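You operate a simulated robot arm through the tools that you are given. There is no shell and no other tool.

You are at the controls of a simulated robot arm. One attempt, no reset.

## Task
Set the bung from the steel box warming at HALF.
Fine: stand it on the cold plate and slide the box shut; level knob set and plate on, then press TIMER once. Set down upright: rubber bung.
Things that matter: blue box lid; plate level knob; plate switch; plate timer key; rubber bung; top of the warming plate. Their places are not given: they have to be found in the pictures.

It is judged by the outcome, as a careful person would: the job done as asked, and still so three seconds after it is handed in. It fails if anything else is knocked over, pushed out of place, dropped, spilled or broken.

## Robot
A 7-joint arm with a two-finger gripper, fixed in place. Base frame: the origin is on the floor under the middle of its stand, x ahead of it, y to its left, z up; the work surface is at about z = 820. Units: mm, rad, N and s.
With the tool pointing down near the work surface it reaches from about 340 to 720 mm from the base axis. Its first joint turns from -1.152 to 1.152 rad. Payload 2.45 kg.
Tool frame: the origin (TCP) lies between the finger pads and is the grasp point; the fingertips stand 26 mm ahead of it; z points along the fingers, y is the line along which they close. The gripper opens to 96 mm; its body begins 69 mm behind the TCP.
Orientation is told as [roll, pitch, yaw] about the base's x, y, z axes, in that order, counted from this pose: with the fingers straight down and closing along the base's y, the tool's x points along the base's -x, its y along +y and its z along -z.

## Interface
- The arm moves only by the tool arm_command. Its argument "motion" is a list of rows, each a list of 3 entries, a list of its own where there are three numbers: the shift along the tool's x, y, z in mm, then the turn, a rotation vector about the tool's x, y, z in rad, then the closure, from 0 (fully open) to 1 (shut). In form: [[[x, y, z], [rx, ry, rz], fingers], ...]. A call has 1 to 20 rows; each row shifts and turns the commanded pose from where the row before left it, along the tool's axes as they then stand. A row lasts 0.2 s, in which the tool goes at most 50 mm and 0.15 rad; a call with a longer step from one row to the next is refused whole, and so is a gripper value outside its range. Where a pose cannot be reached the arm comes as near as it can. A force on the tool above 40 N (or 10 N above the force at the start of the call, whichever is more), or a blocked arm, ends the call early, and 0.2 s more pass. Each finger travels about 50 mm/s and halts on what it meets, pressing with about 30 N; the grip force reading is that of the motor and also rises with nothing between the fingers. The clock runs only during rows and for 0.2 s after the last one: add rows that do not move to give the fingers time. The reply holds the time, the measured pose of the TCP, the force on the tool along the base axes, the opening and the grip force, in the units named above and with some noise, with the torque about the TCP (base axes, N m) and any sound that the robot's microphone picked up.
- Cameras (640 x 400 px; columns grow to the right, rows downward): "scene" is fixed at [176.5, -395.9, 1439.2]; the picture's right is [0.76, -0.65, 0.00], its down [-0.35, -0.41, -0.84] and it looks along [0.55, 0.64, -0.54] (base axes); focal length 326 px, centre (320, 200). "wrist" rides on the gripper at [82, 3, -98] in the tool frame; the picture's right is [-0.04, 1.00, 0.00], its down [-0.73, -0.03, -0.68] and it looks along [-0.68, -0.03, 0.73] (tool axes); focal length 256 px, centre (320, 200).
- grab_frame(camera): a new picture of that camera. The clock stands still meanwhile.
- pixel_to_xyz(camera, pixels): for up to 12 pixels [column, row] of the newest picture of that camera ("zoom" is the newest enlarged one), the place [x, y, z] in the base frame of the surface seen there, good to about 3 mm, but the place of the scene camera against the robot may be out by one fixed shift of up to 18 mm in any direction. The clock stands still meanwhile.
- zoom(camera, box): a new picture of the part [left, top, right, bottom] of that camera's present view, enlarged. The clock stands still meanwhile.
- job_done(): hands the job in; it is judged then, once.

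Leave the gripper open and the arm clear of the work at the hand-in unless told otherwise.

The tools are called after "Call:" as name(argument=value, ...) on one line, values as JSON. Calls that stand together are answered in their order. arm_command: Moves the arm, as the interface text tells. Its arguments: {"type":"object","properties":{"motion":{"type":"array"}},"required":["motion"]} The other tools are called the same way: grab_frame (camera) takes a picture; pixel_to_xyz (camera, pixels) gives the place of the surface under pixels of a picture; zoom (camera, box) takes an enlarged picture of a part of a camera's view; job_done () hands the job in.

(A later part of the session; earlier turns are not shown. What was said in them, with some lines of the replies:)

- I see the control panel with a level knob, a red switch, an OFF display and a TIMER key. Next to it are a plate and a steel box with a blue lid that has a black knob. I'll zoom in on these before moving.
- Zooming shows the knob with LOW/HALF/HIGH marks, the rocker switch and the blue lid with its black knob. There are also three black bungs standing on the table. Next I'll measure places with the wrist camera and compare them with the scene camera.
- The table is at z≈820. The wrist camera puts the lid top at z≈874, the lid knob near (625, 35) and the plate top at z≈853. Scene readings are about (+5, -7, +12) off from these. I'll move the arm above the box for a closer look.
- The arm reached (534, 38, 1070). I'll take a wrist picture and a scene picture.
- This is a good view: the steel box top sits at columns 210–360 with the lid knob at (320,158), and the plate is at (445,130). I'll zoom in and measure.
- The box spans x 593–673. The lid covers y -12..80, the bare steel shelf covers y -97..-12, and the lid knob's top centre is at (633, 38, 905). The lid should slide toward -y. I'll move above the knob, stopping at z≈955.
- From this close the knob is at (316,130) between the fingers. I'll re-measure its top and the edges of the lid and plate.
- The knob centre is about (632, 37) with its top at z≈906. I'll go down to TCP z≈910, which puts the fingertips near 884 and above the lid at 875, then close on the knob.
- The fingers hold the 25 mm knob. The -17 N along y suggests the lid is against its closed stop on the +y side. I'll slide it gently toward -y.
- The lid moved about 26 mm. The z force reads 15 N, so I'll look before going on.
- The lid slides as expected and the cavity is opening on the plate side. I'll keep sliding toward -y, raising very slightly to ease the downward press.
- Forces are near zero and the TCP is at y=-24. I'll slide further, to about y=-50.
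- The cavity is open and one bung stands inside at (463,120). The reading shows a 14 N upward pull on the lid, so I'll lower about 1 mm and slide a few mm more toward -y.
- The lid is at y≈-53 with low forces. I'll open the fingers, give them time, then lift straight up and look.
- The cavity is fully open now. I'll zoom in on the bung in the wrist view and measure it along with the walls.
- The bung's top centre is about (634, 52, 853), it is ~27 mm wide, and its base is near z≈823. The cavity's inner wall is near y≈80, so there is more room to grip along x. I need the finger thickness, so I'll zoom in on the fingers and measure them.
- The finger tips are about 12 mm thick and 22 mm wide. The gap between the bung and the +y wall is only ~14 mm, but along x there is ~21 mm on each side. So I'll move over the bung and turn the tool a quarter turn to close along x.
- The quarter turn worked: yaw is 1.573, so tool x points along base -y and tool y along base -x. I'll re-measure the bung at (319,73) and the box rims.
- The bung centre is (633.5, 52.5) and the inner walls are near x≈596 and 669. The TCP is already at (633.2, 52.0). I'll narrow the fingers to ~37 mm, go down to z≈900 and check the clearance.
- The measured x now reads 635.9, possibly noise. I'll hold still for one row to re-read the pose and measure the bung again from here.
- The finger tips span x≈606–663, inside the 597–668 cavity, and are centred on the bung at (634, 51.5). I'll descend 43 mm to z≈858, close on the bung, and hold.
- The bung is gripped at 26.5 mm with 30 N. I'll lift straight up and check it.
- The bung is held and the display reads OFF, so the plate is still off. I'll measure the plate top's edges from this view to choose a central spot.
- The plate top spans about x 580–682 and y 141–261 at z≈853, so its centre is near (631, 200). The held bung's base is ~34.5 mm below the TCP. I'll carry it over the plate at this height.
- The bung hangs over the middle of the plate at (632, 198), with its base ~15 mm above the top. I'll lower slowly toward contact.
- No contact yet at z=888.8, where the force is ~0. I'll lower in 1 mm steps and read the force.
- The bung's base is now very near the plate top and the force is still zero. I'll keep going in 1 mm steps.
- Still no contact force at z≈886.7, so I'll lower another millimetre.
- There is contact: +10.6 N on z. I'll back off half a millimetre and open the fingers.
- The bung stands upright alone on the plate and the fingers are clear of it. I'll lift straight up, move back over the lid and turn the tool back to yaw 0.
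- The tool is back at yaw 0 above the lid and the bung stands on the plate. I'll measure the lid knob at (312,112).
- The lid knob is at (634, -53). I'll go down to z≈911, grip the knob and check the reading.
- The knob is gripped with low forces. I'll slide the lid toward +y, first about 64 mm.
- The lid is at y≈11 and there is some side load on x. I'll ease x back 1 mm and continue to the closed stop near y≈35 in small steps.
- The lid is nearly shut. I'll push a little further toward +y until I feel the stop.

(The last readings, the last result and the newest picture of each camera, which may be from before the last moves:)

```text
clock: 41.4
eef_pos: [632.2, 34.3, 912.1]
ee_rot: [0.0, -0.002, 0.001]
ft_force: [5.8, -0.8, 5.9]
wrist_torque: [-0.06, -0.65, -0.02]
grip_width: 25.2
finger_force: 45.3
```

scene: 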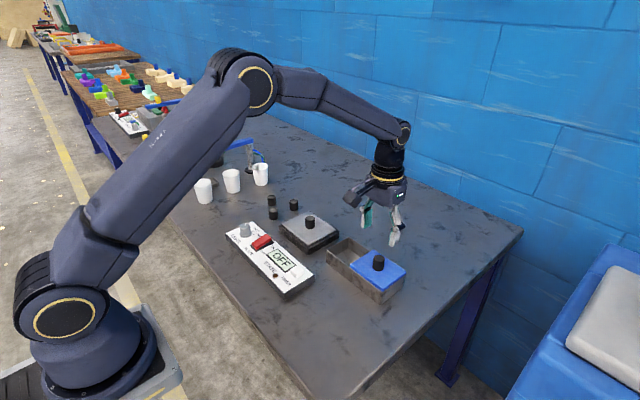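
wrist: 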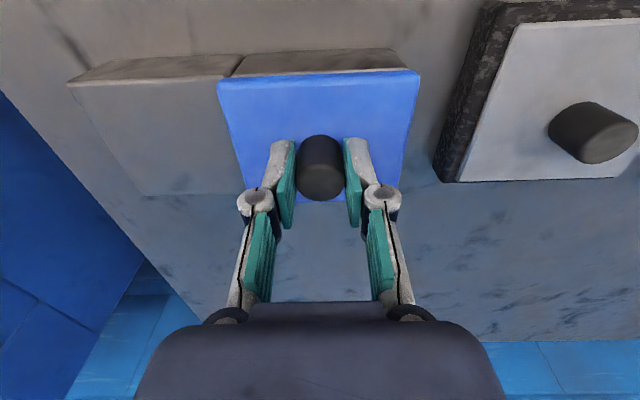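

Call:
arm_command(motion=[[[0, 1, 0], [0, 0, 0], 0.85], [[0, 1, 0], [0, 0, 0], 0.85], [[0, 0, 0], [0, 0, 0], 0.85]])

```text
clock: 42.2
eef_pos: [633.2, 35.3, 912.1]
ee_rot: [-0.003, -0.002, -0.001]
ft_force: [10.0, -11.6, 4.3]
wrist_torque: [-0.37, -0.15, -0.01]
grip_width: 25.1
finger_force: 44.9
```

The y force is -11.6 N, so the lid is against its stop. I'll ease off, open the fingers, lift straight up and look at the closed lid.

Call:
arm_command(motion=[[[0, -1.5, 0], [0, 0, 0], 0.85], [[0, 0, 0], [0, 0, 0], 0.4], [[0, 0, 0], [0, 0, 0], 0.4], [[0, 0, 0], [0, 0, 0], 0.4], [[0, 0, 0], [0, 0, 0], 0.4], [[0, 0, -20], [0, 0, 0], 0.4], [[0, 0, -30], [0, 0, 0], 0.4], [[0, 0, -30], [0, 0, 0], 0.4], [[0, 0, -20], [0, 0, 0], 0.4], [[0, 0, 0], [0, 0, 0], 0.4]])

Call:
grab_frame(camera="wrist")

Call:
zoom(camera="scene", box=[210, 180, 420, 311])

```text
clock: 44.4
eef_pos: [632.2, 35.4, 1011.2]
ee_rot: [0.0, 0.0, 0.002]
ft_force: [-0.4, 0.3, 0.5]
wrist_torque: [0.0, -0.01, -0.02]
grip_width: 57.3
finger_force: 0.0
```

```text
taken
```

wrist: 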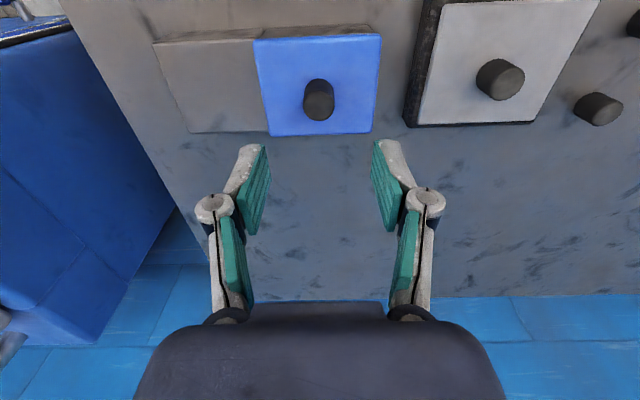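

```text
3.05 times, centred on (315, 246) of scene
```

zoom: 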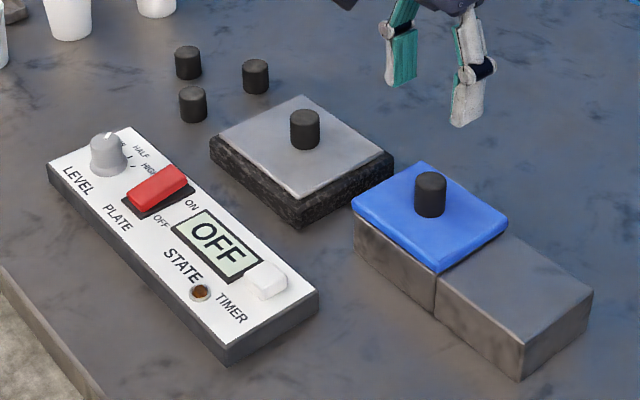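

The lid is shut just as it was at the start and the bung stands upright on the plate. Now the control panel: I'll move over the level knob and look.

Call:
arm_command(motion=[[[19, 29, 0], [0, 0, 0], 0.4], [[19, 29, 0], [0, 0, 0], 0.4], [[19, 29, 0], [0, 0, 0], 0.4], [[19, 29, 0], [0, 0, 0], 0.4], [[19, 29, 0], [0, 0, 0], 0.4], [[19, 29, 0], [0, 0, 0], 0.4], [[19, 29, 0], [0, 0, 0], 0.4], [[19, 29, 0], [0, 0, 0], 0.4], [[0, 0, 0], [0, 0, 0], 0.4]])

Call:
grab_frame(camera="wrist")

```text
clock: 46.4
eef_pos: [479.8, 266.9, 1012.2]
ee_rot: [0.002, 0.0, 0.0]
ft_force: [0.2, -0.8, -0.2]
wrist_torque: [-0.03, -0.01, 0.02]
grip_width: 57.6
finger_force: 0.1
```

```text
taken
```

wrist: 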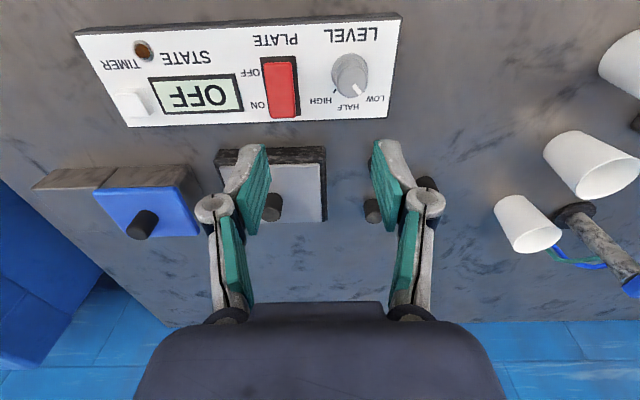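

I can see the panel now, upside-down in this view. I'll zoom in on the knob with its marks and on the switch and timer area.

Call:
zoom(camera="wrist", box=[300, 20, 410, 125])

Call:
pixel_to_xyz(camera="wrist", pixels=[[350, 78], [349, 88], [360, 92], [338, 88], [350, 58], [347, 95], [331, 92], [344, 100], [372, 92], [352, 72], [335, 75], [366, 75]])

Call:
zoom(camera="wrist", box=[70, 20, 310, 135])

Call:
pixel_to_xyz(camera="wrist", pixels=[[283, 90], [267, 62], [294, 60], [299, 112], [272, 117], [280, 75], [284, 105], [133, 103], [118, 97], [144, 93], [127, 113], [150, 110]])

```text
3.81 times, centred on (355, 72) of wrist
```

zoom: 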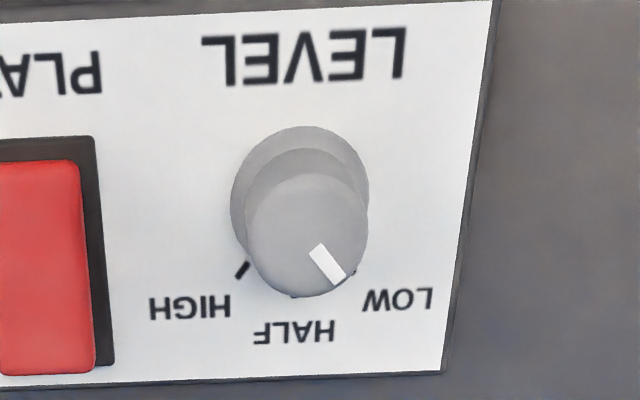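

```text
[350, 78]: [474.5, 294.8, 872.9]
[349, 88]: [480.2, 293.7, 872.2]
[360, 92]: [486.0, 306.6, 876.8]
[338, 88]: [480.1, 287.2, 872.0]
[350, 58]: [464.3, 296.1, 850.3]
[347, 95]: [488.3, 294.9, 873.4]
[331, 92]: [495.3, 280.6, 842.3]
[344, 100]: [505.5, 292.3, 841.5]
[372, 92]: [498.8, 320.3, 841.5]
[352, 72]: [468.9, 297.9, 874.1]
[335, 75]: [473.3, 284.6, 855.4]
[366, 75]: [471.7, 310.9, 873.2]
```

```text
2.67 times, centred on (190, 78) of wrist
```

zoom: 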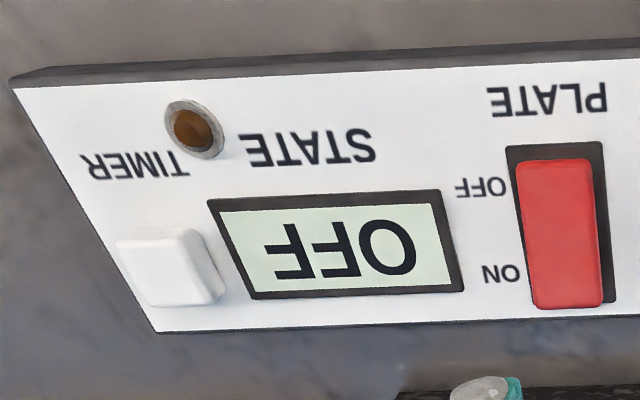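

```text
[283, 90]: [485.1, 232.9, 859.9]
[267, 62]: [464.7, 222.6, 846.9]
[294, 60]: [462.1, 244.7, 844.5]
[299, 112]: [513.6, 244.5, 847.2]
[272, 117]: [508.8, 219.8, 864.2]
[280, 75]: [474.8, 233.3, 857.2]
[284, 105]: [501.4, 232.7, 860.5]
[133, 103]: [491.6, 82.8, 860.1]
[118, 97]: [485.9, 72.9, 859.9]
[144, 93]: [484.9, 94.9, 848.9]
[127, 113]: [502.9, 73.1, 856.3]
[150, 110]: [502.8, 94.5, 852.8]
```

The LEVEL knob's top is at z≈873 with its centre near (476, 296). Its white pointer is at LOW, on the +x/+y diagonal. HALF lies straight toward +x and HIGH on the -y side, so I need about a 45° clockwise turn seen from above. I'll move above the knob and pre-turn the tool to yaw +0.785.

Call:
arm_command(motion=[[[3, 29, 0], [0, 0, 0], 0.5], [[0, 0, 0], [0, 0, -0.131], 0.5], [[0, 0, 0], [0, 0, -0.131], 0.5], [[0, 0, 0], [0, 0, -0.131], 0.5], [[0, 0, 0], [0, 0, -0.131], 0.5], [[0, 0, 0], [0, 0, -0.131], 0.5], [[0, 0, 0], [0, 0, -0.131], 0.5], [[0, 0, 25], [0, 0, 0], 0.5], [[0, 0, 25], [0, 0, 0], 0.5], [[0, 0, 0], [0, 0, 0], 0.5]])

Call:
grab_frame(camera="wrist")

```text
clock: 48.6
eef_pos: [476.1, 297.9, 960.7]
ee_rot: [0.0, -0.001, 0.788]
ft_force: [0.3, -0.5, 0.2]
wrist_torque: [0.01, -0.01, -0.01]
grip_width: 48.3
finger_force: 0.0
```

```text
taken
```

wrist: 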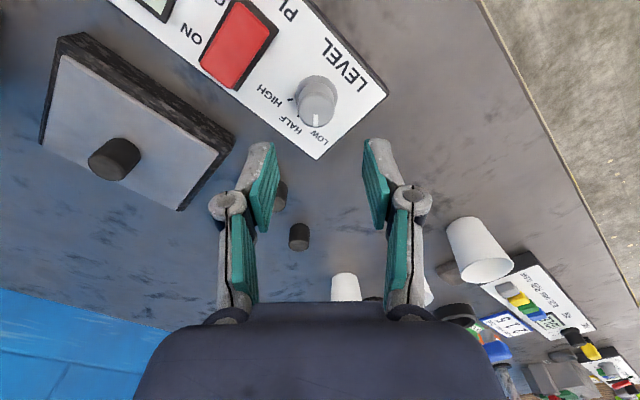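

The knob is at (317,102) with its pointer straight down in the picture, which is the +x/+y diagonal. I'll zoom in and measure the knob centre and the marks.

Call:
zoom(camera="wrist", box=[260, 60, 380, 160])

Call:
pixel_to_xyz(camera="wrist", pixels=[[317, 110], [301, 110], [332, 108], [317, 126], [317, 95], [316, 83], [296, 100], [310, 118], [325, 118], [324, 110], [310, 105], [317, 104]])

```text
4.00 times, centred on (320, 110) of wrist
```

zoom: 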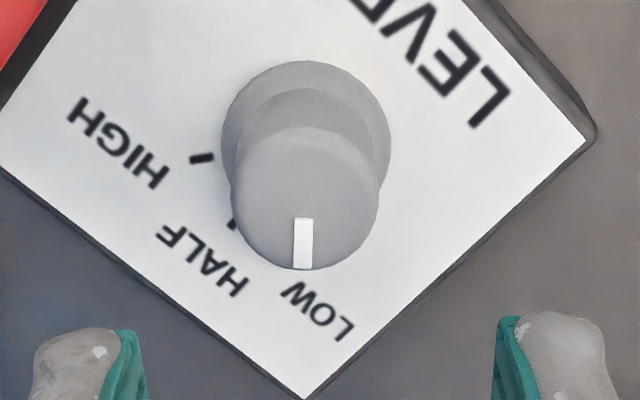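

```text
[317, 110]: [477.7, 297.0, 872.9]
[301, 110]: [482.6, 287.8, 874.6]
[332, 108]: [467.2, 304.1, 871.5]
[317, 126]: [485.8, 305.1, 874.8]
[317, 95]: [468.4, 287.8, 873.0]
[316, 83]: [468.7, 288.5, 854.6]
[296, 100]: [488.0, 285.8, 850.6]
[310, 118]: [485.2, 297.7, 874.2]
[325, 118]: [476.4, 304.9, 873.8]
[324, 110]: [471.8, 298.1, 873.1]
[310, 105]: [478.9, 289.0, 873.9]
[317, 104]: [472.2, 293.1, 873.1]
```

Call:
pixel_to_xyz(camera="wrist", pixels=[[290, 99], [288, 100], [291, 98.5], [298, 115.5], [297.5, 116], [299, 115], [285, 107], [290, 125], [323, 137], [300, 80], [340, 95], [335, 120]])

```text
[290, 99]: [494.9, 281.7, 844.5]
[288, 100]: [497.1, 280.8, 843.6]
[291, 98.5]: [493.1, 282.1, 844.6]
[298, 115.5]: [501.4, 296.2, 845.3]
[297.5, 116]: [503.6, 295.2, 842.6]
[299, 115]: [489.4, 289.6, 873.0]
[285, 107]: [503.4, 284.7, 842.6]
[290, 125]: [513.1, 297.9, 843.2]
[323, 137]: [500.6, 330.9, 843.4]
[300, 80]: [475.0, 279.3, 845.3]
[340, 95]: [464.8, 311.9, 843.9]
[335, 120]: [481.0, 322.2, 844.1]
```

HALF's tick lies almost exactly toward +x from the knob centre (477.5, 297) and HIGH is near -45°, so the turn is 45° clockwise. The knob seems to have a wider skirt near z≈850. I'll go down so the tips stop near z≈855 (TCP ≈881), then close gently.

Call:
arm_command(motion=[[[0, 0, 25], [0, 0, 0], 0.5], [[0, 0, 25], [0, 0, 0], 0.5], [[0, 0, 15], [0, 0, 0], 0.5], [[0, 0, 10], [0, 0, 0], 0.5], [[0, 0, 4], [0, 0, 0], 0.5], [[0, 0, 0], [0, 0, 0], 0.5]])

Call:
grab_frame(camera="wrist")

Call:
zoom(camera="scene", box=[190, 190, 310, 280])

```text
clock: 50.0
eef_pos: [476.4, 297.8, 880.4]
ee_rot: [0.0, 0.0, 0.786]
ft_force: [0.0, 0.0, -1.6]
wrist_torque: [0.0, 0.02, 0.01]
grip_width: 48.0
finger_force: 0.1
```

```text
taken
```

wrist: 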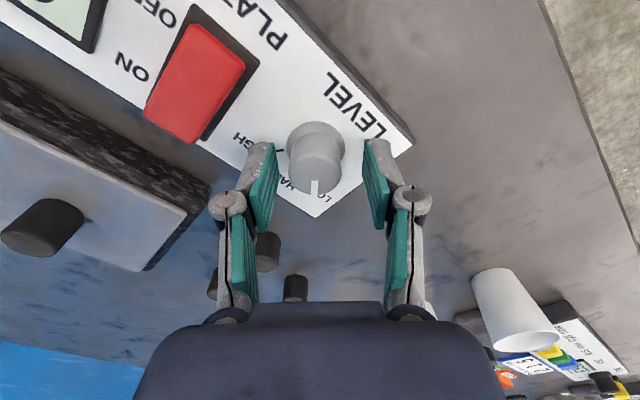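

```text
4.44 times, centred on (250, 235) of scene
```

zoom: 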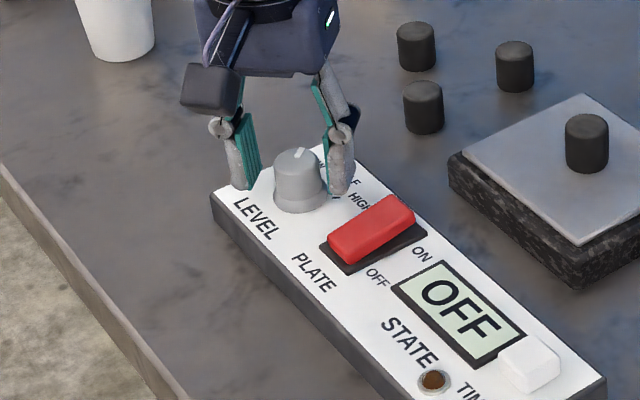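

The knob sits centred between the fingers at (316,165). I'll close on it.

Call:
arm_command(motion=[[[0, 0, 0], [0, 0, 0], 0.65], [[0, 0, 0], [0, 0, 0], 0.85], [[0, 0, 0], [0, 0, 0], 0.85], [[0, 0, 0], [0, 0, 0], 0.85]])

```text
clock: 51.0
eef_pos: [478.6, 296.2, 881.5]
ee_rot: [-0.006, 0.002, 0.786]
ft_force: [12.4, -12.2, 1.8]
wrist_torque: [-0.37, -0.32, 0.01]
grip_width: 27.7
finger_force: 44.8
```

The 27.7 mm knob is gripped, but there is a sideways load of about 17 N, so my centre is off by ~2 mm along tool y. I'll shift by -2 mm along tool y to relieve it.

Call:
arm_command(motion=[[[0, -2, 0], [0, 0, 0], 0.85], [[0, 0, 0], [0, 0, 0], 0.85]])

```text
clock: 51.6
eef_pos: [477.4, 296.0, 883.1]
ee_rot: [0.002, -0.001, 0.785]
ft_force: [6.5, -13.4, 4.0]
wrist_torque: [0.08, -0.55, 0.03]
grip_width: 27.7
finger_force: 45.4
```

Call:
arm_command(motion=[[[0, -1.5, 0], [0, 0, 0], 0.85], [[0, 0, 0], [0, 0, 0], 0.85]])

```text
clock: 52.2
eef_pos: [479.0, 294.6, 882.0]
ee_rot: [0.002, 0.002, 0.786]
ft_force: [-2.7, -9.2, -0.6]
wrist_torque: [0.44, -0.49, 0.02]
grip_width: 27.4
finger_force: 45.3
```

Call:
arm_command(motion=[[[1, -0.5, 0], [0, 0, 0], 0.85], [[0, 0, 0], [0, 0, 0], 0.85]])

Call:
zoom(camera="scene", box=[190, 190, 310, 280])

```text
clock: 52.8
eef_pos: [478.8, 294.6, 882.2]
ee_rot: [0.002, -0.001, 0.788]
ft_force: [0.7, 4.5, -8.8]
wrist_torque: [-0.57, 0.63, -0.02]
grip_width: 27.5
finger_force: 45.0
```

```text
4.44 times, centred on (250, 235) of scene
```

zoom: 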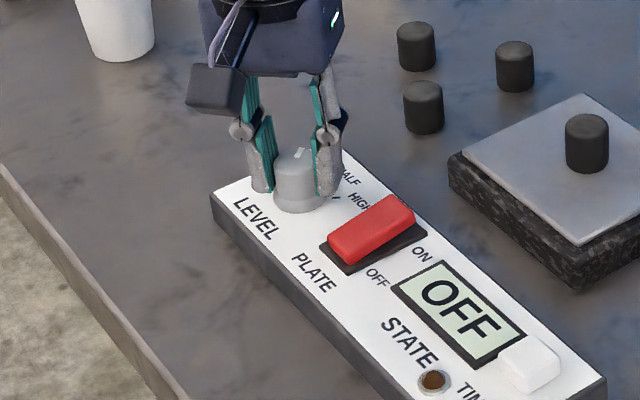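

The load is small now and the panel hasn't moved. I'll turn the knob clockwise about the tool axis, first half the way.

Call:
arm_command(motion=[[[0, 0, 0], [0, 0, 0.1], 0.85], [[0, 0, 0], [0, 0, 0.1], 0.85], [[0, 0, 0], [0, 0, 0.1], 0.85], [[0, 0, 0], [0, 0, 0.1], 0.85], [[0, 0, 0], [0, 0, 0], 0.85]])

Call:
grab_frame(camera="wrist")

Call:
zoom(camera="scene", box=[210, 200, 290, 260])

```text
clock: 54.0
eef_pos: [478.4, 293.9, 881.9]
ee_rot: [0.001, -0.002, 0.386]
ft_force: [-2.7, 9.6, -8.6]
wrist_torque: [0.51, -0.3, -0.02]
grip_width: 27.6
finger_force: 45.1
```

```text
taken
```

wrist: 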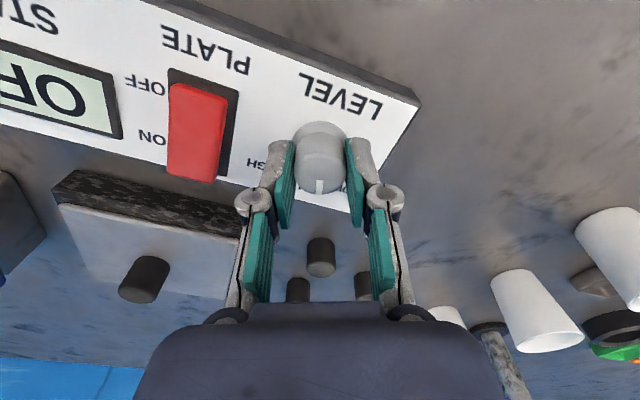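

```text
6.67 times, centred on (250, 230) of scene
```

zoom: 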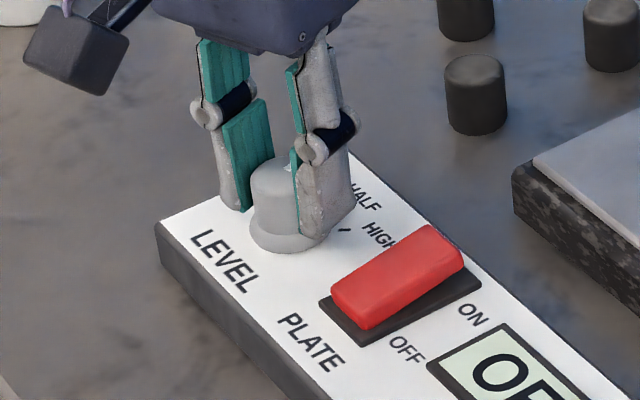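

The knob turned with the fingers: the pointer still points straight down in the wrist picture while yaw is 0.386. I'll turn the remaining 0.386 rad so the pointer faces +x at HALF.

Call:
arm_command(motion=[[[0, 0, 0], [0, 0, 0.1], 0.85], [[0, 0, 0], [0, 0, 0.1], 0.85], [[0, 0, 0], [0, 0, 0.1], 0.85], [[0, 0, 0], [0, 0, 0.086], 0.85], [[0, 0, 0], [0, 0, 0], 0.85]])

Call:
grab_frame(camera="wrist")

Call:
zoom(camera="wrist", box=[260, 110, 380, 210])

```text
clock: 55.2
eef_pos: [478.8, 295.9, 882.1]
ee_rot: [0.002, 0.0, 0.0]
ft_force: [0.4, 16.3, -12.0]
wrist_torque: [0.4, -0.98, -0.02]
grip_width: 27.4
finger_force: 45.1
```

```text
taken
```

wrist: 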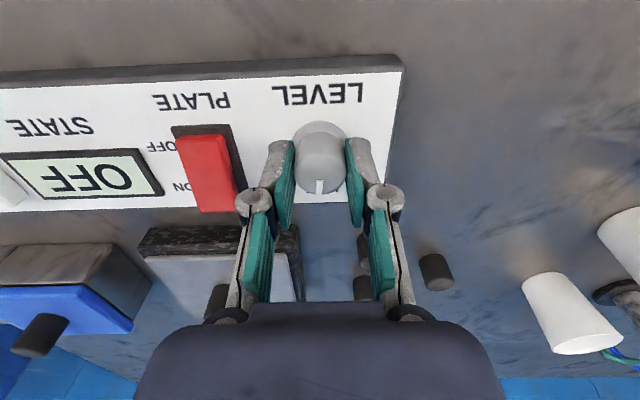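

```text
4.00 times, centred on (320, 160) of wrist
```

zoom: 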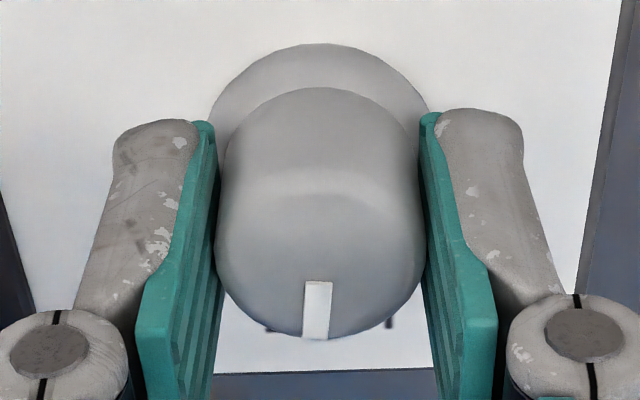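

The pointer now faces +x. I'll relieve the side load (+16 N on y) by shifting +2 mm, then open the fingers and rise to check the pointer against the HALF mark.

Call:
arm_command(motion=[[[0, 2, 0], [0, 0, 0], 0.85], [[0, 0, 0], [0, 0, 0], 0.5], [[0, 0, 0], [0, 0, 0], 0.5], [[0, 0, 0], [0, 0, 0], 0.5], [[0, 0, -15], [0, 0, 0], 0.5], [[0, 0, -25], [0, 0, 0], 0.5], [[0, 0, -30], [0, 0, 0], 0.5], [[0, 0, 0], [0, 0, 0], 0.5]])

Call:
grab_frame(camera="wrist")

Call:
zoom(camera="wrist", box=[260, 50, 380, 150])

Call:
zoom(camera="scene", box=[210, 200, 290, 260])

```text
clock: 57.0
eef_pos: [481.5, 295.9, 952.2]
ee_rot: [-0.002, 0.001, 0.001]
ft_force: [0.6, 0.1, -0.1]
wrist_torque: [0.0, -0.03, 0.01]
grip_width: 48.3
finger_force: 0.0
```

```text
taken
```

wrist: 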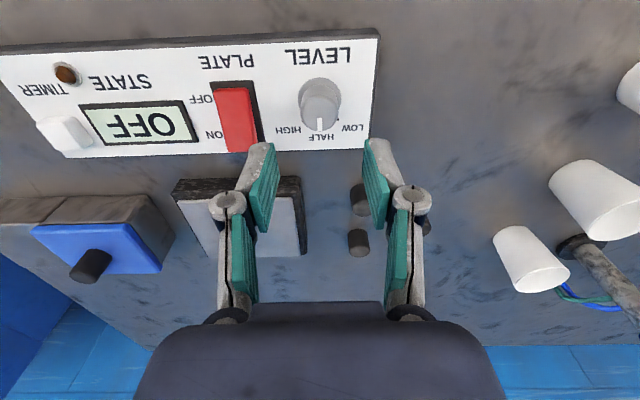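

```text
4.00 times, centred on (320, 100) of wrist
```

zoom: 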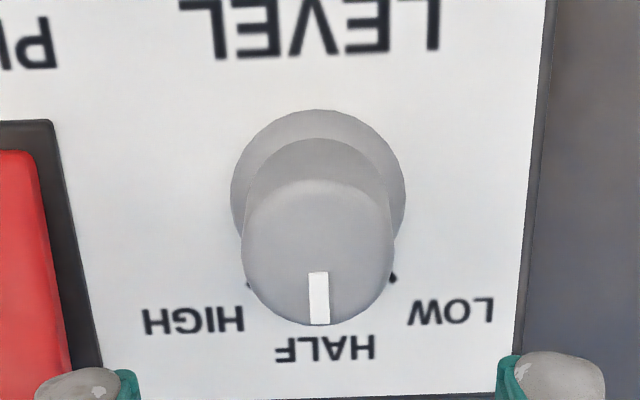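

```text
6.67 times, centred on (250, 230) of scene
```

zoom: 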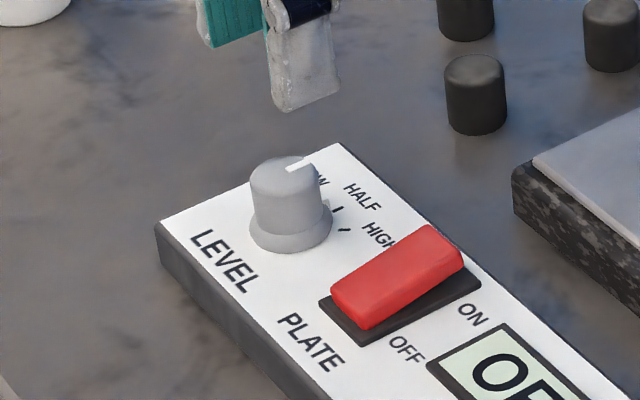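

The pointer looks straight at HALF in both views. I'll check the angles numerically with points on the pointer and the ticks.

Call:
zoom(camera="wrist", box=[290, 80, 350, 140])

Call:
pixel_to_xyz(camera="wrist", pixels=[[319.3, 119], [319.7, 130], [319.5, 124], [301, 115], [338.5, 113], [337.5, 119.5], [302.5, 121], [319, 113], [319, 100], [319, 108], [321, 137], [320, 133]])

Call:
zoom(camera="scene", box=[230, 215, 270, 245])

```text
6.67 times, centred on (320, 110) of wrist
```

zoom: 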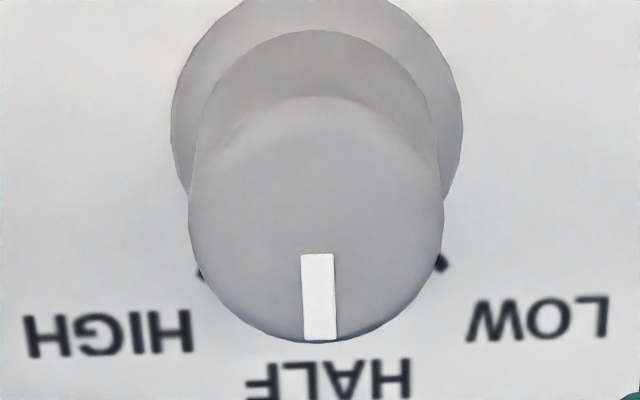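

```text
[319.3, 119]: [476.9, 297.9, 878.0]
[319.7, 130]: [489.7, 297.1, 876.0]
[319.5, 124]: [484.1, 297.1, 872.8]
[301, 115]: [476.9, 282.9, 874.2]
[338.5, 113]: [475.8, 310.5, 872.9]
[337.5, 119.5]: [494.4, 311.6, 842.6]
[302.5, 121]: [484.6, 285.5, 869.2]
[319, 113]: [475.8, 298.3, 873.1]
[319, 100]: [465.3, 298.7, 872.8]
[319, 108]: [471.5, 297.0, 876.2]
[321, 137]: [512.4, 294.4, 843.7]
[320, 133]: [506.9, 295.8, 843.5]
```

```text
13.33 times, centred on (250, 230) of scene
```

zoom: 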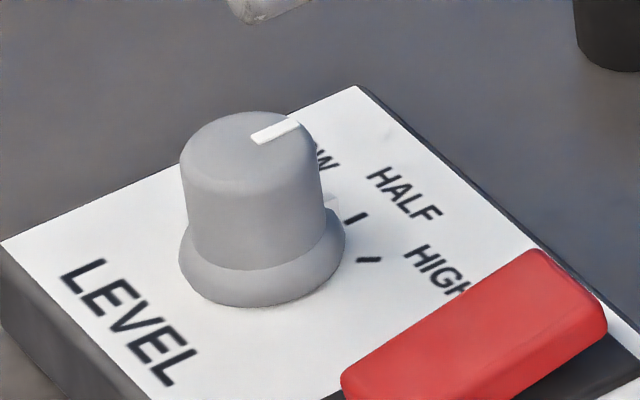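

The pointer is within about 1° of the HALF mark, so the knob is set. Next is the red rocker: its ON end (+x) stands high and its OFF end is down. I'll measure it from here.

Call:
pixel_to_xyz(camera="wrist", pixels=[[235, 95], [237, 120], [241, 145], [219, 95], [251, 92], [224, 120], [254, 118], [230, 150], [252, 148], [240, 152], [262, 120], [232, 82]])

Call:
zoom(camera="wrist", box=[180, 60, 300, 160])

Call:
zoom(camera="scene", box=[230, 215, 310, 290])

```text
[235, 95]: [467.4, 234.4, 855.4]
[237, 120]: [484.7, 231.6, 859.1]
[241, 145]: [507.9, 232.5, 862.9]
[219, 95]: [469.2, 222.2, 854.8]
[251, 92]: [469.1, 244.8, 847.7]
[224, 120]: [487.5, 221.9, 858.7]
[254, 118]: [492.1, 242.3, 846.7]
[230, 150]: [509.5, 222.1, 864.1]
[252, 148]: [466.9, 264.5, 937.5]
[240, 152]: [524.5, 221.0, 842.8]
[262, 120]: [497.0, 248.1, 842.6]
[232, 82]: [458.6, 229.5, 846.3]
```

```text
4.00 times, centred on (240, 110) of wrist
```

zoom: 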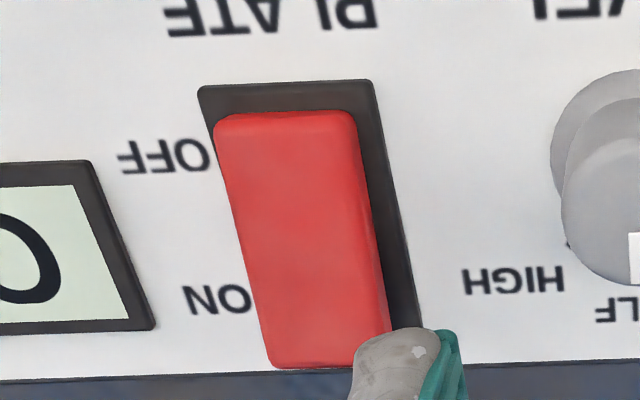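

```text
5.33 times, centred on (270, 252) of scene
```

zoom: 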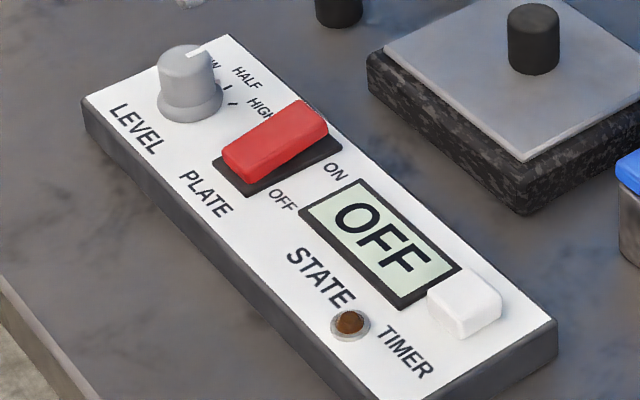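

The rocker spans x 464–513 and y 220–243, with the ON end at z≈864. I'll move above its ON end at (503, 232), close the fingers fully and go down to just above it.

Call:
arm_command(motion=[[[-7, -21, 0], [0, 0, 0], 0.8], [[-7, -21, 0], [0, 0, 0], 1.0], [[-8, -22, 0], [0, 0, 0], 1.0], [[0, 0, 0], [0, 0, 0], 1.0], [[0, 0, 20], [0, 0, 0], 1.0], [[0, 0, 20], [0, 0, 0], 1.0], [[0, 0, 10], [0, 0, 0], 1.0], [[0, 0, 0], [0, 0, 0], 1.0]])

Call:
grab_frame(camera="wrist")

Call:
zoom(camera="scene", box=[220, 190, 320, 280])

```text
clock: 58.8
eef_pos: [500.6, 232.5, 902.4]
ee_rot: [-0.001, -0.001, 0.001]
ft_force: [0.6, 0.2, 0.0]
wrist_torque: [-0.01, 0.01, 0.03]
grip_width: 0.2
finger_force: 28.1
```

```text
taken
```

wrist: 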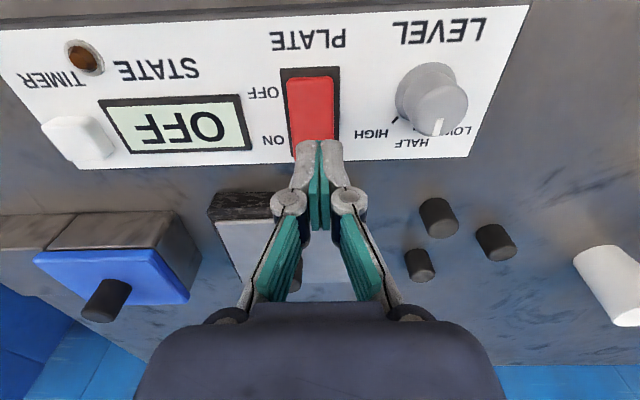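

```text
4.44 times, centred on (270, 235) of scene
```

zoom: 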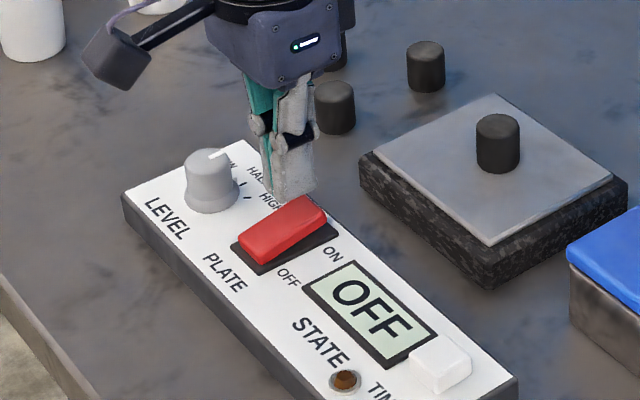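

The closed tips are right above the ON end, about 12 mm clear. I'll nudge +2 mm in x and descend in small steps, watching force and sound.

Call:
arm_command(motion=[[[-2, 0, 5], [0, 0, 0], 1.0], [[0, 0, 4], [0, 0, 0], 1.0], [[0, 0, 2], [0, 0, 0], 1.0], [[0, 0, 2], [0, 0, 0], 1.0]])

```text
clock: 59.8
eef_pos: [502.3, 231.7, 889.4]
ee_rot: [0.0, -0.001, 0.0]
ft_force: [-1.1, -1.0, 1.0]
wrist_torque: [0.02, -0.04, 0.0]
grip_width: 6.2
finger_force: 27.9
```

The grip width reads 6.2 although the fingers are commanded shut. I'll look before pressing further.

Call:
grab_frame(camera="wrist")

Call:
zoom(camera="scene", box=[240, 200, 300, 255])

Call:
zoom(camera="wrist", box=[250, 90, 390, 220])

```text
taken
```

wrist: 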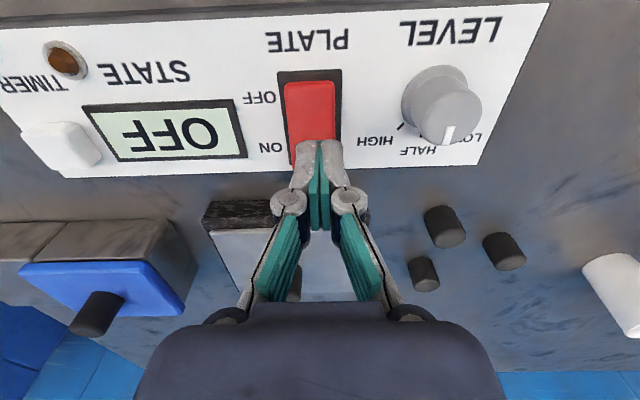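

```text
7.27 times, centred on (270, 228) of scene
```

zoom: 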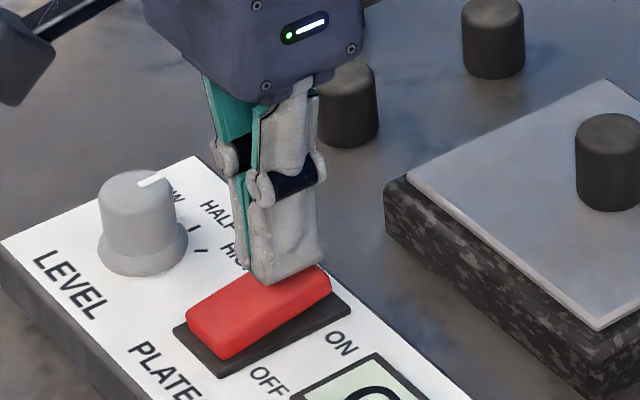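

```text
3.08 times, centred on (320, 155) of wrist
```

zoom: 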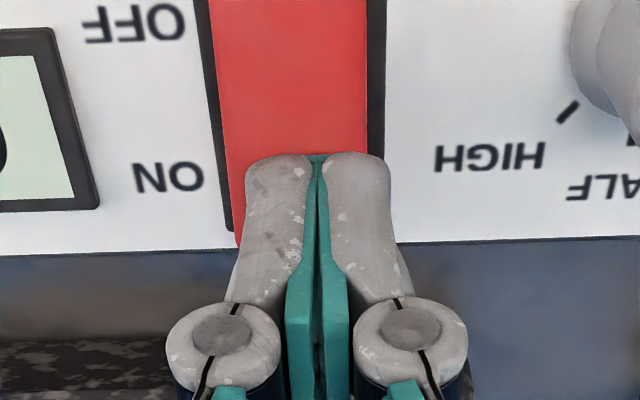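

The fingers are effectively shut and resting at the ON end, and the display is still OFF. I'll shift 2 mm toward -y to centre on the rocker and press down gradually.

Call:
arm_command(motion=[[[0, -2, -1], [0, 0, 0], 1.0], [[0, 0, 2], [0, 0, 0], 1.0], [[0, 0, 2], [0, 0, 0], 1.0], [[0, 0, 2], [0, 0, 0], 1.0]])

```text
clock: 60.8
eef_pos: [502.9, 230.2, 885.6]
ee_rot: [0.001, -0.002, -0.001]
ft_force: [1.3, -1.4, 10.4]
wrist_torque: [-0.03, 0.14, 0.01]
grip_width: 6.0
finger_force: 28.3
```

There is contact: 10.4 N upward at z≈885.6. I'll keep pressing in small steps.

Call:
arm_command(motion=[[[0, 0, 1.5], [0, 0, 0], 1.0], [[0, 0, 1.5], [0, 0, 0], 1.0], [[0, 0, 1.5], [0, 0, 0], 1.0]])

Call:
zoom(camera="scene", box=[230, 200, 310, 275])

```text
clock: 61.4
eef_pos: [503.4, 230.9, 885.8]
ee_rot: [0.0, -0.005, -0.001]
ft_force: [-0.2, -0.6, 2.8]
wrist_torque: [-0.02, 0.02, 0.03]
grip_width: 5.9
finger_force: 28.1
stopped in row 2: the force on the tool passed its limit at 44 N (the readings are from after the stop); the commanded pose is now the measured one
```

```text
5.33 times, centred on (270, 238) of scene
```

zoom: 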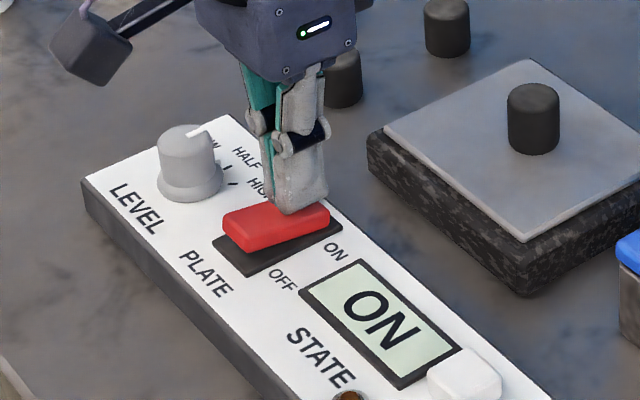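

The display now reads ON, so the plate is switched on. I'll rise and move over the white TIMER key near (492, 83).

Call:
arm_command(motion=[[[0, 0, -15], [0, 0, 0], 1.0], [[0, 0, -30], [0, 0, 0], 1.0], [[0, 0, -20], [0, 0, 0], 1.0], [[2, -30, 0], [0, 0, 0], 1.0], [[2, -30, 0], [0, 0, 0], 1.0], [[2, -30, 0], [0, 0, 0], 1.0], [[2, -30, 0], [0, 0, 0], 1.0], [[3, -28, 0], [0, 0, 0], 1.0], [[0, 0, 0], [0, 0, 0], 1.0]])

Call:
grab_frame(camera="wrist")

Call:
zoom(camera="scene", box=[210, 180, 350, 300])

```text
clock: 63.4
eef_pos: [494.1, 82.2, 949.4]
ee_rot: [0.003, -0.005, -0.001]
ft_force: [0.5, -0.3, -0.3]
wrist_torque: [-0.01, 0.04, 0.05]
grip_width: 0.0
finger_force: 28.4
```

```text
taken
```

wrist: 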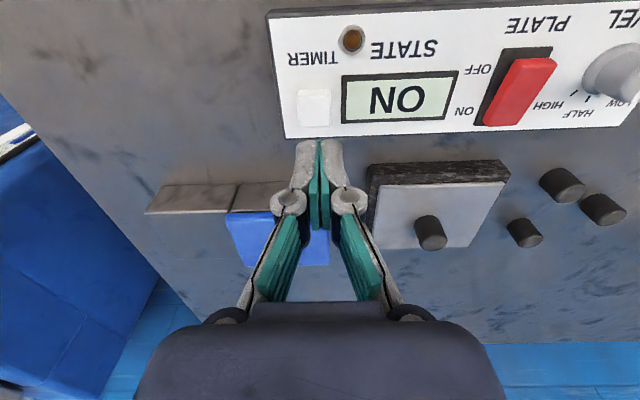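

```text
3.33 times, centred on (280, 240) of scene
```

zoom: 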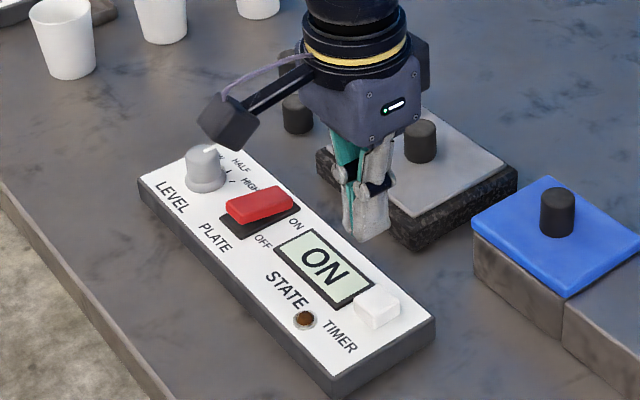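

The display shows ON and the rocker is down on the ON side. I'll measure the TIMER key at (314,107).

Call:
pixel_to_xyz(camera="wrist", pixels=[[314, 107], [300, 92], [329, 91], [302, 122], [328, 122], [314, 95], [314, 120], [305, 107], [323, 107], [352, 40], [290, 110], [335, 110]])

Call:
zoom(camera="wrist", box=[260, 20, 420, 150])

```text
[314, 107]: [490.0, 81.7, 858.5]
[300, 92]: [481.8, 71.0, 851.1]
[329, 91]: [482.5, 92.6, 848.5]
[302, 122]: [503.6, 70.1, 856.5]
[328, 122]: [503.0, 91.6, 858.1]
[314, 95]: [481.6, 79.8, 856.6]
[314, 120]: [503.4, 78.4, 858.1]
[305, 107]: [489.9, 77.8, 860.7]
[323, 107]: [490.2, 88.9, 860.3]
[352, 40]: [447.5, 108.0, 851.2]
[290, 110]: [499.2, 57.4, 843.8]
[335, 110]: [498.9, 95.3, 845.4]
```

```text
3.08 times, centred on (340, 85) of wrist
```

zoom: 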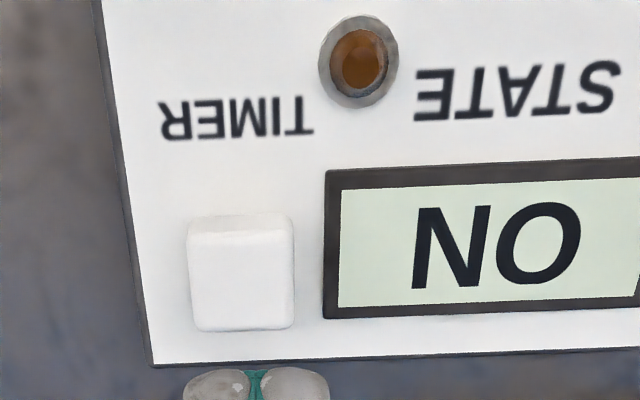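

The key's top spans x 480–504 and y 70–93 at z≈859, centred at (492, 81.5). I'll shift about 1.5 mm and descend to just above it, TCP≈892.

Call:
arm_command(motion=[[[1.5, -0.5, 20], [0, 0, 0], 1.0], [[0, 0, 20], [0, 0, 0], 1.0], [[0, 0, 12], [0, 0, 0], 1.0], [[0, 0, 5], [0, 0, 0], 1.0], [[0, 0, 0], [0, 0, 0], 1.0]])

Call:
zoom(camera="scene", box=[250, 220, 330, 295])

Call:
zoom(camera="wrist", box=[250, 60, 410, 190])

```text
clock: 64.6
eef_pos: [492.3, 81.6, 893.1]
ee_rot: [0.0, -0.003, 0.0]
ft_force: [0.8, 0.0, -0.1]
wrist_torque: [0.01, -0.01, -0.01]
grip_width: 0.2
finger_force: 28.6
```

```text
5.33 times, centred on (290, 258) of scene
```

zoom: 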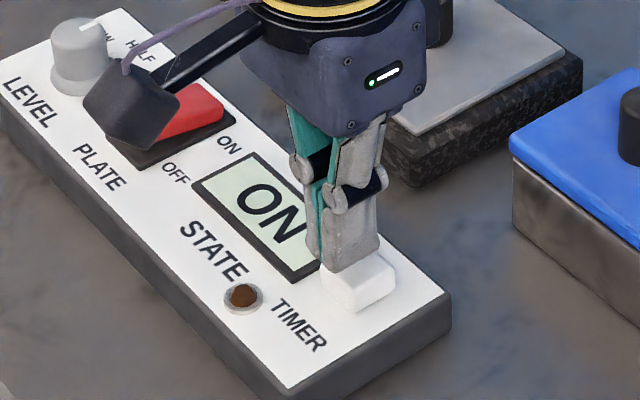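

```text
3.08 times, centred on (330, 125) of wrist
```

zoom: 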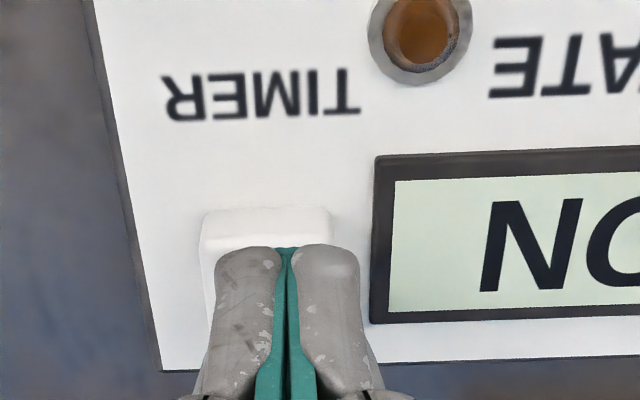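

The tips are over the key, slightly to the display side. I'll shift 2 mm toward -y and lower in small steps until the key is felt.

Call:
arm_command(motion=[[[0, -2, 2], [0, 0, 0], 1.0], [[0, 0, 2], [0, 0, 0], 1.0], [[0, 0, 1], [0, 0, 0], 1.0]])

```text
clock: 65.4
eef_pos: [489.7, 80.1, 886.3]
ee_rot: [0.002, -0.006, 0.001]
ft_force: [0.4, -0.4, 0.0]
wrist_torque: [-0.03, 0.04, -0.02]
grip_width: 0.1
finger_force: 28.4
```

There's no contact yet at z≈887. I'll press on in 1 mm steps.

Call:
arm_command(motion=[[[0, 0, 1], [0, 0, 0], 1.0], [[0, 0, 1], [0, 0, 0], 1.0]])

```text
clock: 66.0
eef_pos: [491.6, 80.7, 884.5]
ee_rot: [0.002, -0.003, -0.001]
ft_force: [-0.1, -0.3, -0.1]
wrist_torque: [0.01, 0.02, -0.01]
grip_width: 0.0
finger_force: 28.9
```

Call:
arm_command(motion=[[[0, 0, 1], [0, 0, 0], 1.0], [[0, 0, 1], [0, 0, 0], 1.0]])

```text
clock: 66.6
eef_pos: [491.1, 80.5, 883.7]
ee_rot: [0.0, -0.005, 0.001]
ft_force: [-0.3, 0.3, 1.0]
wrist_torque: [-0.02, 0.01, -0.03]
grip_width: 6.1
finger_force: 28.6
```

Call:
arm_command(motion=[[[0, 0, 1], [0, 0, 0], 1.0]])

Call:
zoom(camera="scene", box=[250, 220, 330, 295])

```text
clock: 67.0
eef_pos: [492.5, 80.7, 883.1]
ee_rot: [0.002, -0.006, 0.0]
ft_force: [0.7, -0.7, 2.1]
wrist_torque: [-0.01, -0.04, 0.01]
grip_width: 6.0
finger_force: 28.2
```

```text
5.33 times, centred on (290, 258) of scene
```

zoom: 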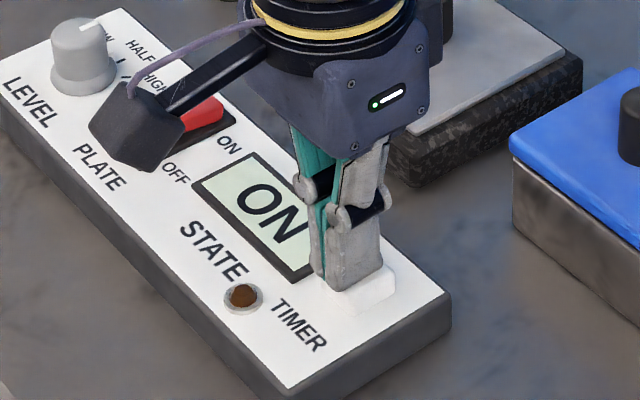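

The tips now rest lightly on the key at 2 N and the lamp is still dark. I'll press further in 1 mm steps.

Call:
arm_command(motion=[[[0, 0, 1], [0, 0, 0], 1.0]])

```text
clock: 67.4
eef_pos: [491.1, 81.2, 880.9]
ee_rot: [0.003, -0.006, 0.0]
ft_force: [1.3, -0.6, 1.3]
wrist_torque: [-0.06, -0.05, 0.01]
grip_width: 6.2
finger_force: 28.2
```

Call:
arm_command(motion=[[[0, 0, 1], [0, 0, 0], 1.0]])

Call:
zoom(camera="scene", box=[250, 220, 330, 295])

```text
clock: 67.8
eef_pos: [490.7, 80.5, 881.0]
ee_rot: [0.002, -0.003, -0.001]
ft_force: [-1.3, 0.9, 2.4]
wrist_torque: [0.05, 0.01, -0.02]
grip_width: 5.7
finger_force: 28.4
heard: click
```

```text
5.33 times, centred on (290, 258) of scene
```

zoom: 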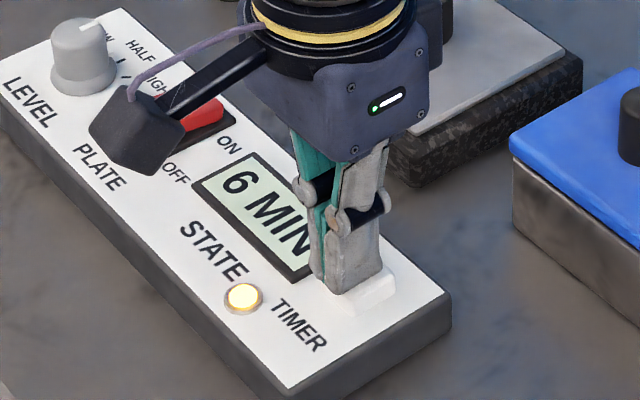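

A click was heard, the lamp is lit and the display shows "6 MIN", so TIMER was pressed once. I'll rise straight up without touching it again.

Call:
arm_command(motion=[[[0, 0, -10], [0, 0, 0], 1.0], [[0, 0, -25], [0, 0, 0], 1.0], [[0, 0, -35], [0, 0, 0], 1.0], [[0, 0, -40], [0, 0, 0], 1.0], [[0, 0, -40], [0, 0, 0], 0.5], [[0, 0, 0], [0, 0, 0], 0.0], [[0, 0, 0], [0, 0, 0], 0.0], [[0, 0, 0], [0, 0, 0], 0.0], [[0, 0, 0], [0, 0, 0], 0.0]])

Call:
grab_frame(camera="wrist")

Call:
grab_frame(camera="scene")

Call:
zoom(camera="scene", box=[210, 180, 420, 311])

```text
clock: 69.8
eef_pos: [488.2, 80.4, 1028.3]
ee_rot: [0.002, -0.003, 0.0]
ft_force: [1.0, 0.9, 0.0]
wrist_torque: [0.03, -0.01, 0.0]
grip_width: 96.0
finger_force: 0.1
```

```text
taken
```

wrist: 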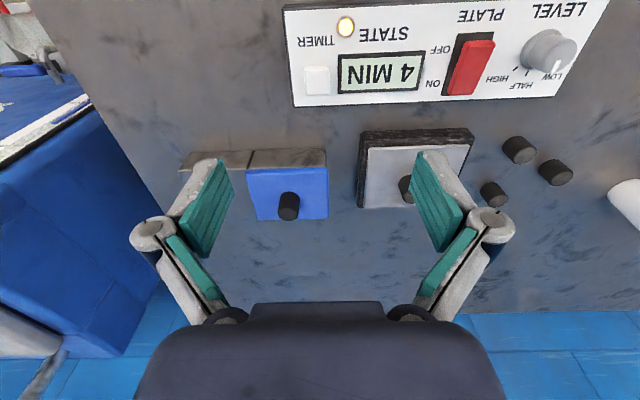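

```text
taken
```

scene: 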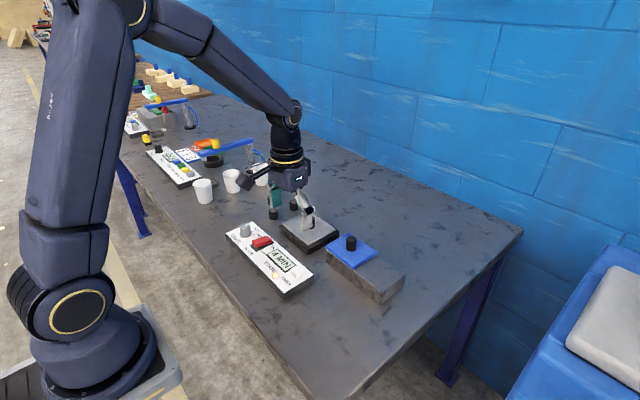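

```text
3.05 times, centred on (315, 246) of scene
```

zoom: 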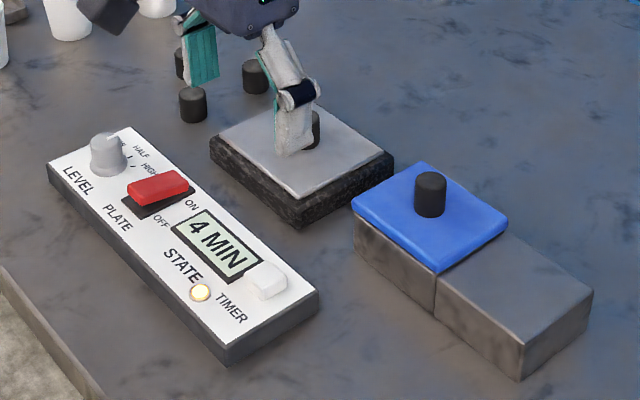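

The timer counts down (now 4 MIN), the lamp is lit and the arm is well above the work with the gripper open. I'll make a last check of the bung, knob and lid while the clock stands still.

Call:
zoom(camera="wrist", box=[440, 0, 620, 110])

Call:
zoom(camera="wrist", box=[170, 110, 490, 240])

Call:
zoom(camera="scene", box=[170, 160, 370, 280])

Call:
pixel_to_xyz(camera="wrist", pixels=[[288, 212], [247, 170], [325, 170], [254, 219], [325, 218], [403, 195], [407, 185], [300, 100], [360, 150], [470, 130]])

```text
3.56 times, centred on (530, 55) of wrist
```

zoom: 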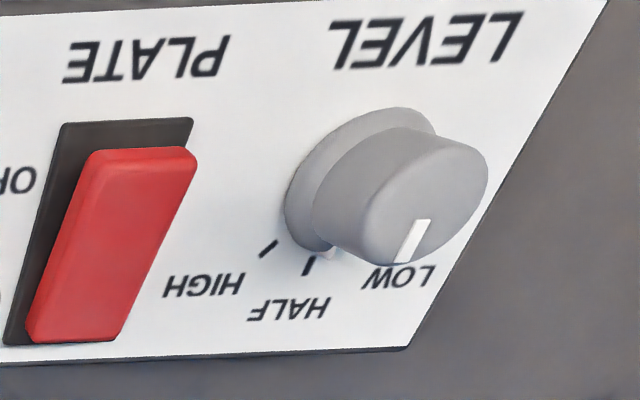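

```text
2.00 times, centred on (330, 175) of wrist
```

zoom: 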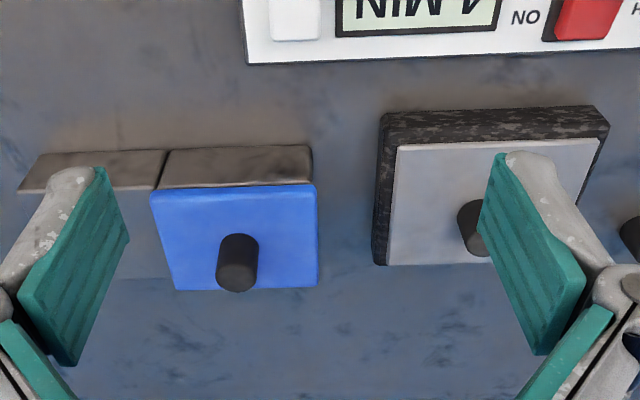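

```text
3.20 times, centred on (270, 220) of scene
```

zoom: 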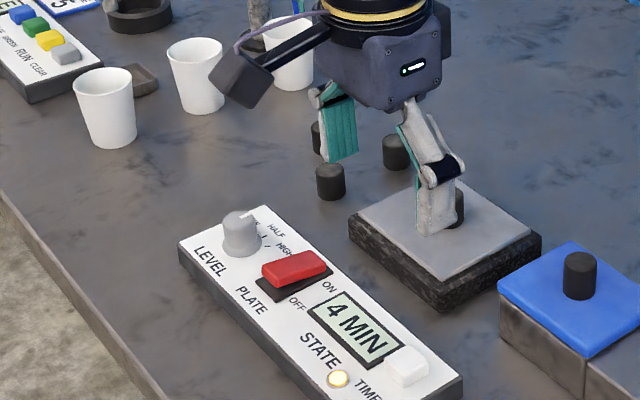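

```text
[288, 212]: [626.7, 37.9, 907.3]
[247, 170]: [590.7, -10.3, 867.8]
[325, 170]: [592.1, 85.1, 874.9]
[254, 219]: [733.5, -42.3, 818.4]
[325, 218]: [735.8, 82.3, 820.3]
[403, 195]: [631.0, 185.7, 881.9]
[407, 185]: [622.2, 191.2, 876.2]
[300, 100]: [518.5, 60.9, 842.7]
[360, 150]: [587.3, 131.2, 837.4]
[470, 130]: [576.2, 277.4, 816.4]
```

Everything checks out:
- The bung stands upright on the plate, its top at z≈882.
- The lid is shut.
- The knob pointer is parallel to the HALF tick.
- The rocker is on ON, and the timer is running with its lamp lit.
- Nothing else has moved, and the gripper is open well above the work.

I'm handing in now.

Call:
job_done()

```text
The job is handed in.
```

The bung from the steel box is standing upright on the plate, with the level at HALF, the plate on and the timer running. I've handed the job in.

- **Bung:** I took it out of the box and stood it near the centre of the plate while the display still read OFF.
- **Box:** the blue lid is slid back against its closed stop, where it was at the start.
- **Level knob:** I turned it from LOW to HALF. The pointer is within about 1° of the HALF mark by the wrist camera. A rougher reading from the scene camera put it nearer 6° off.
- **Plate switch:** it is on, and the display changed to ON. The press peaked at 44 N and the arm stopped itself there.
- **Timer:** I pressed it once and heard one click. The lamp lit and the display showed 6 MIN.

The timer counts down about one minute per second and read 4 MIN at hand-in, so I handed in straight away while it was still running. At hand-in the gripper was open, with its tips more than 100 mm above the bung. Nothing else looked moved or knocked over in the final pictures.
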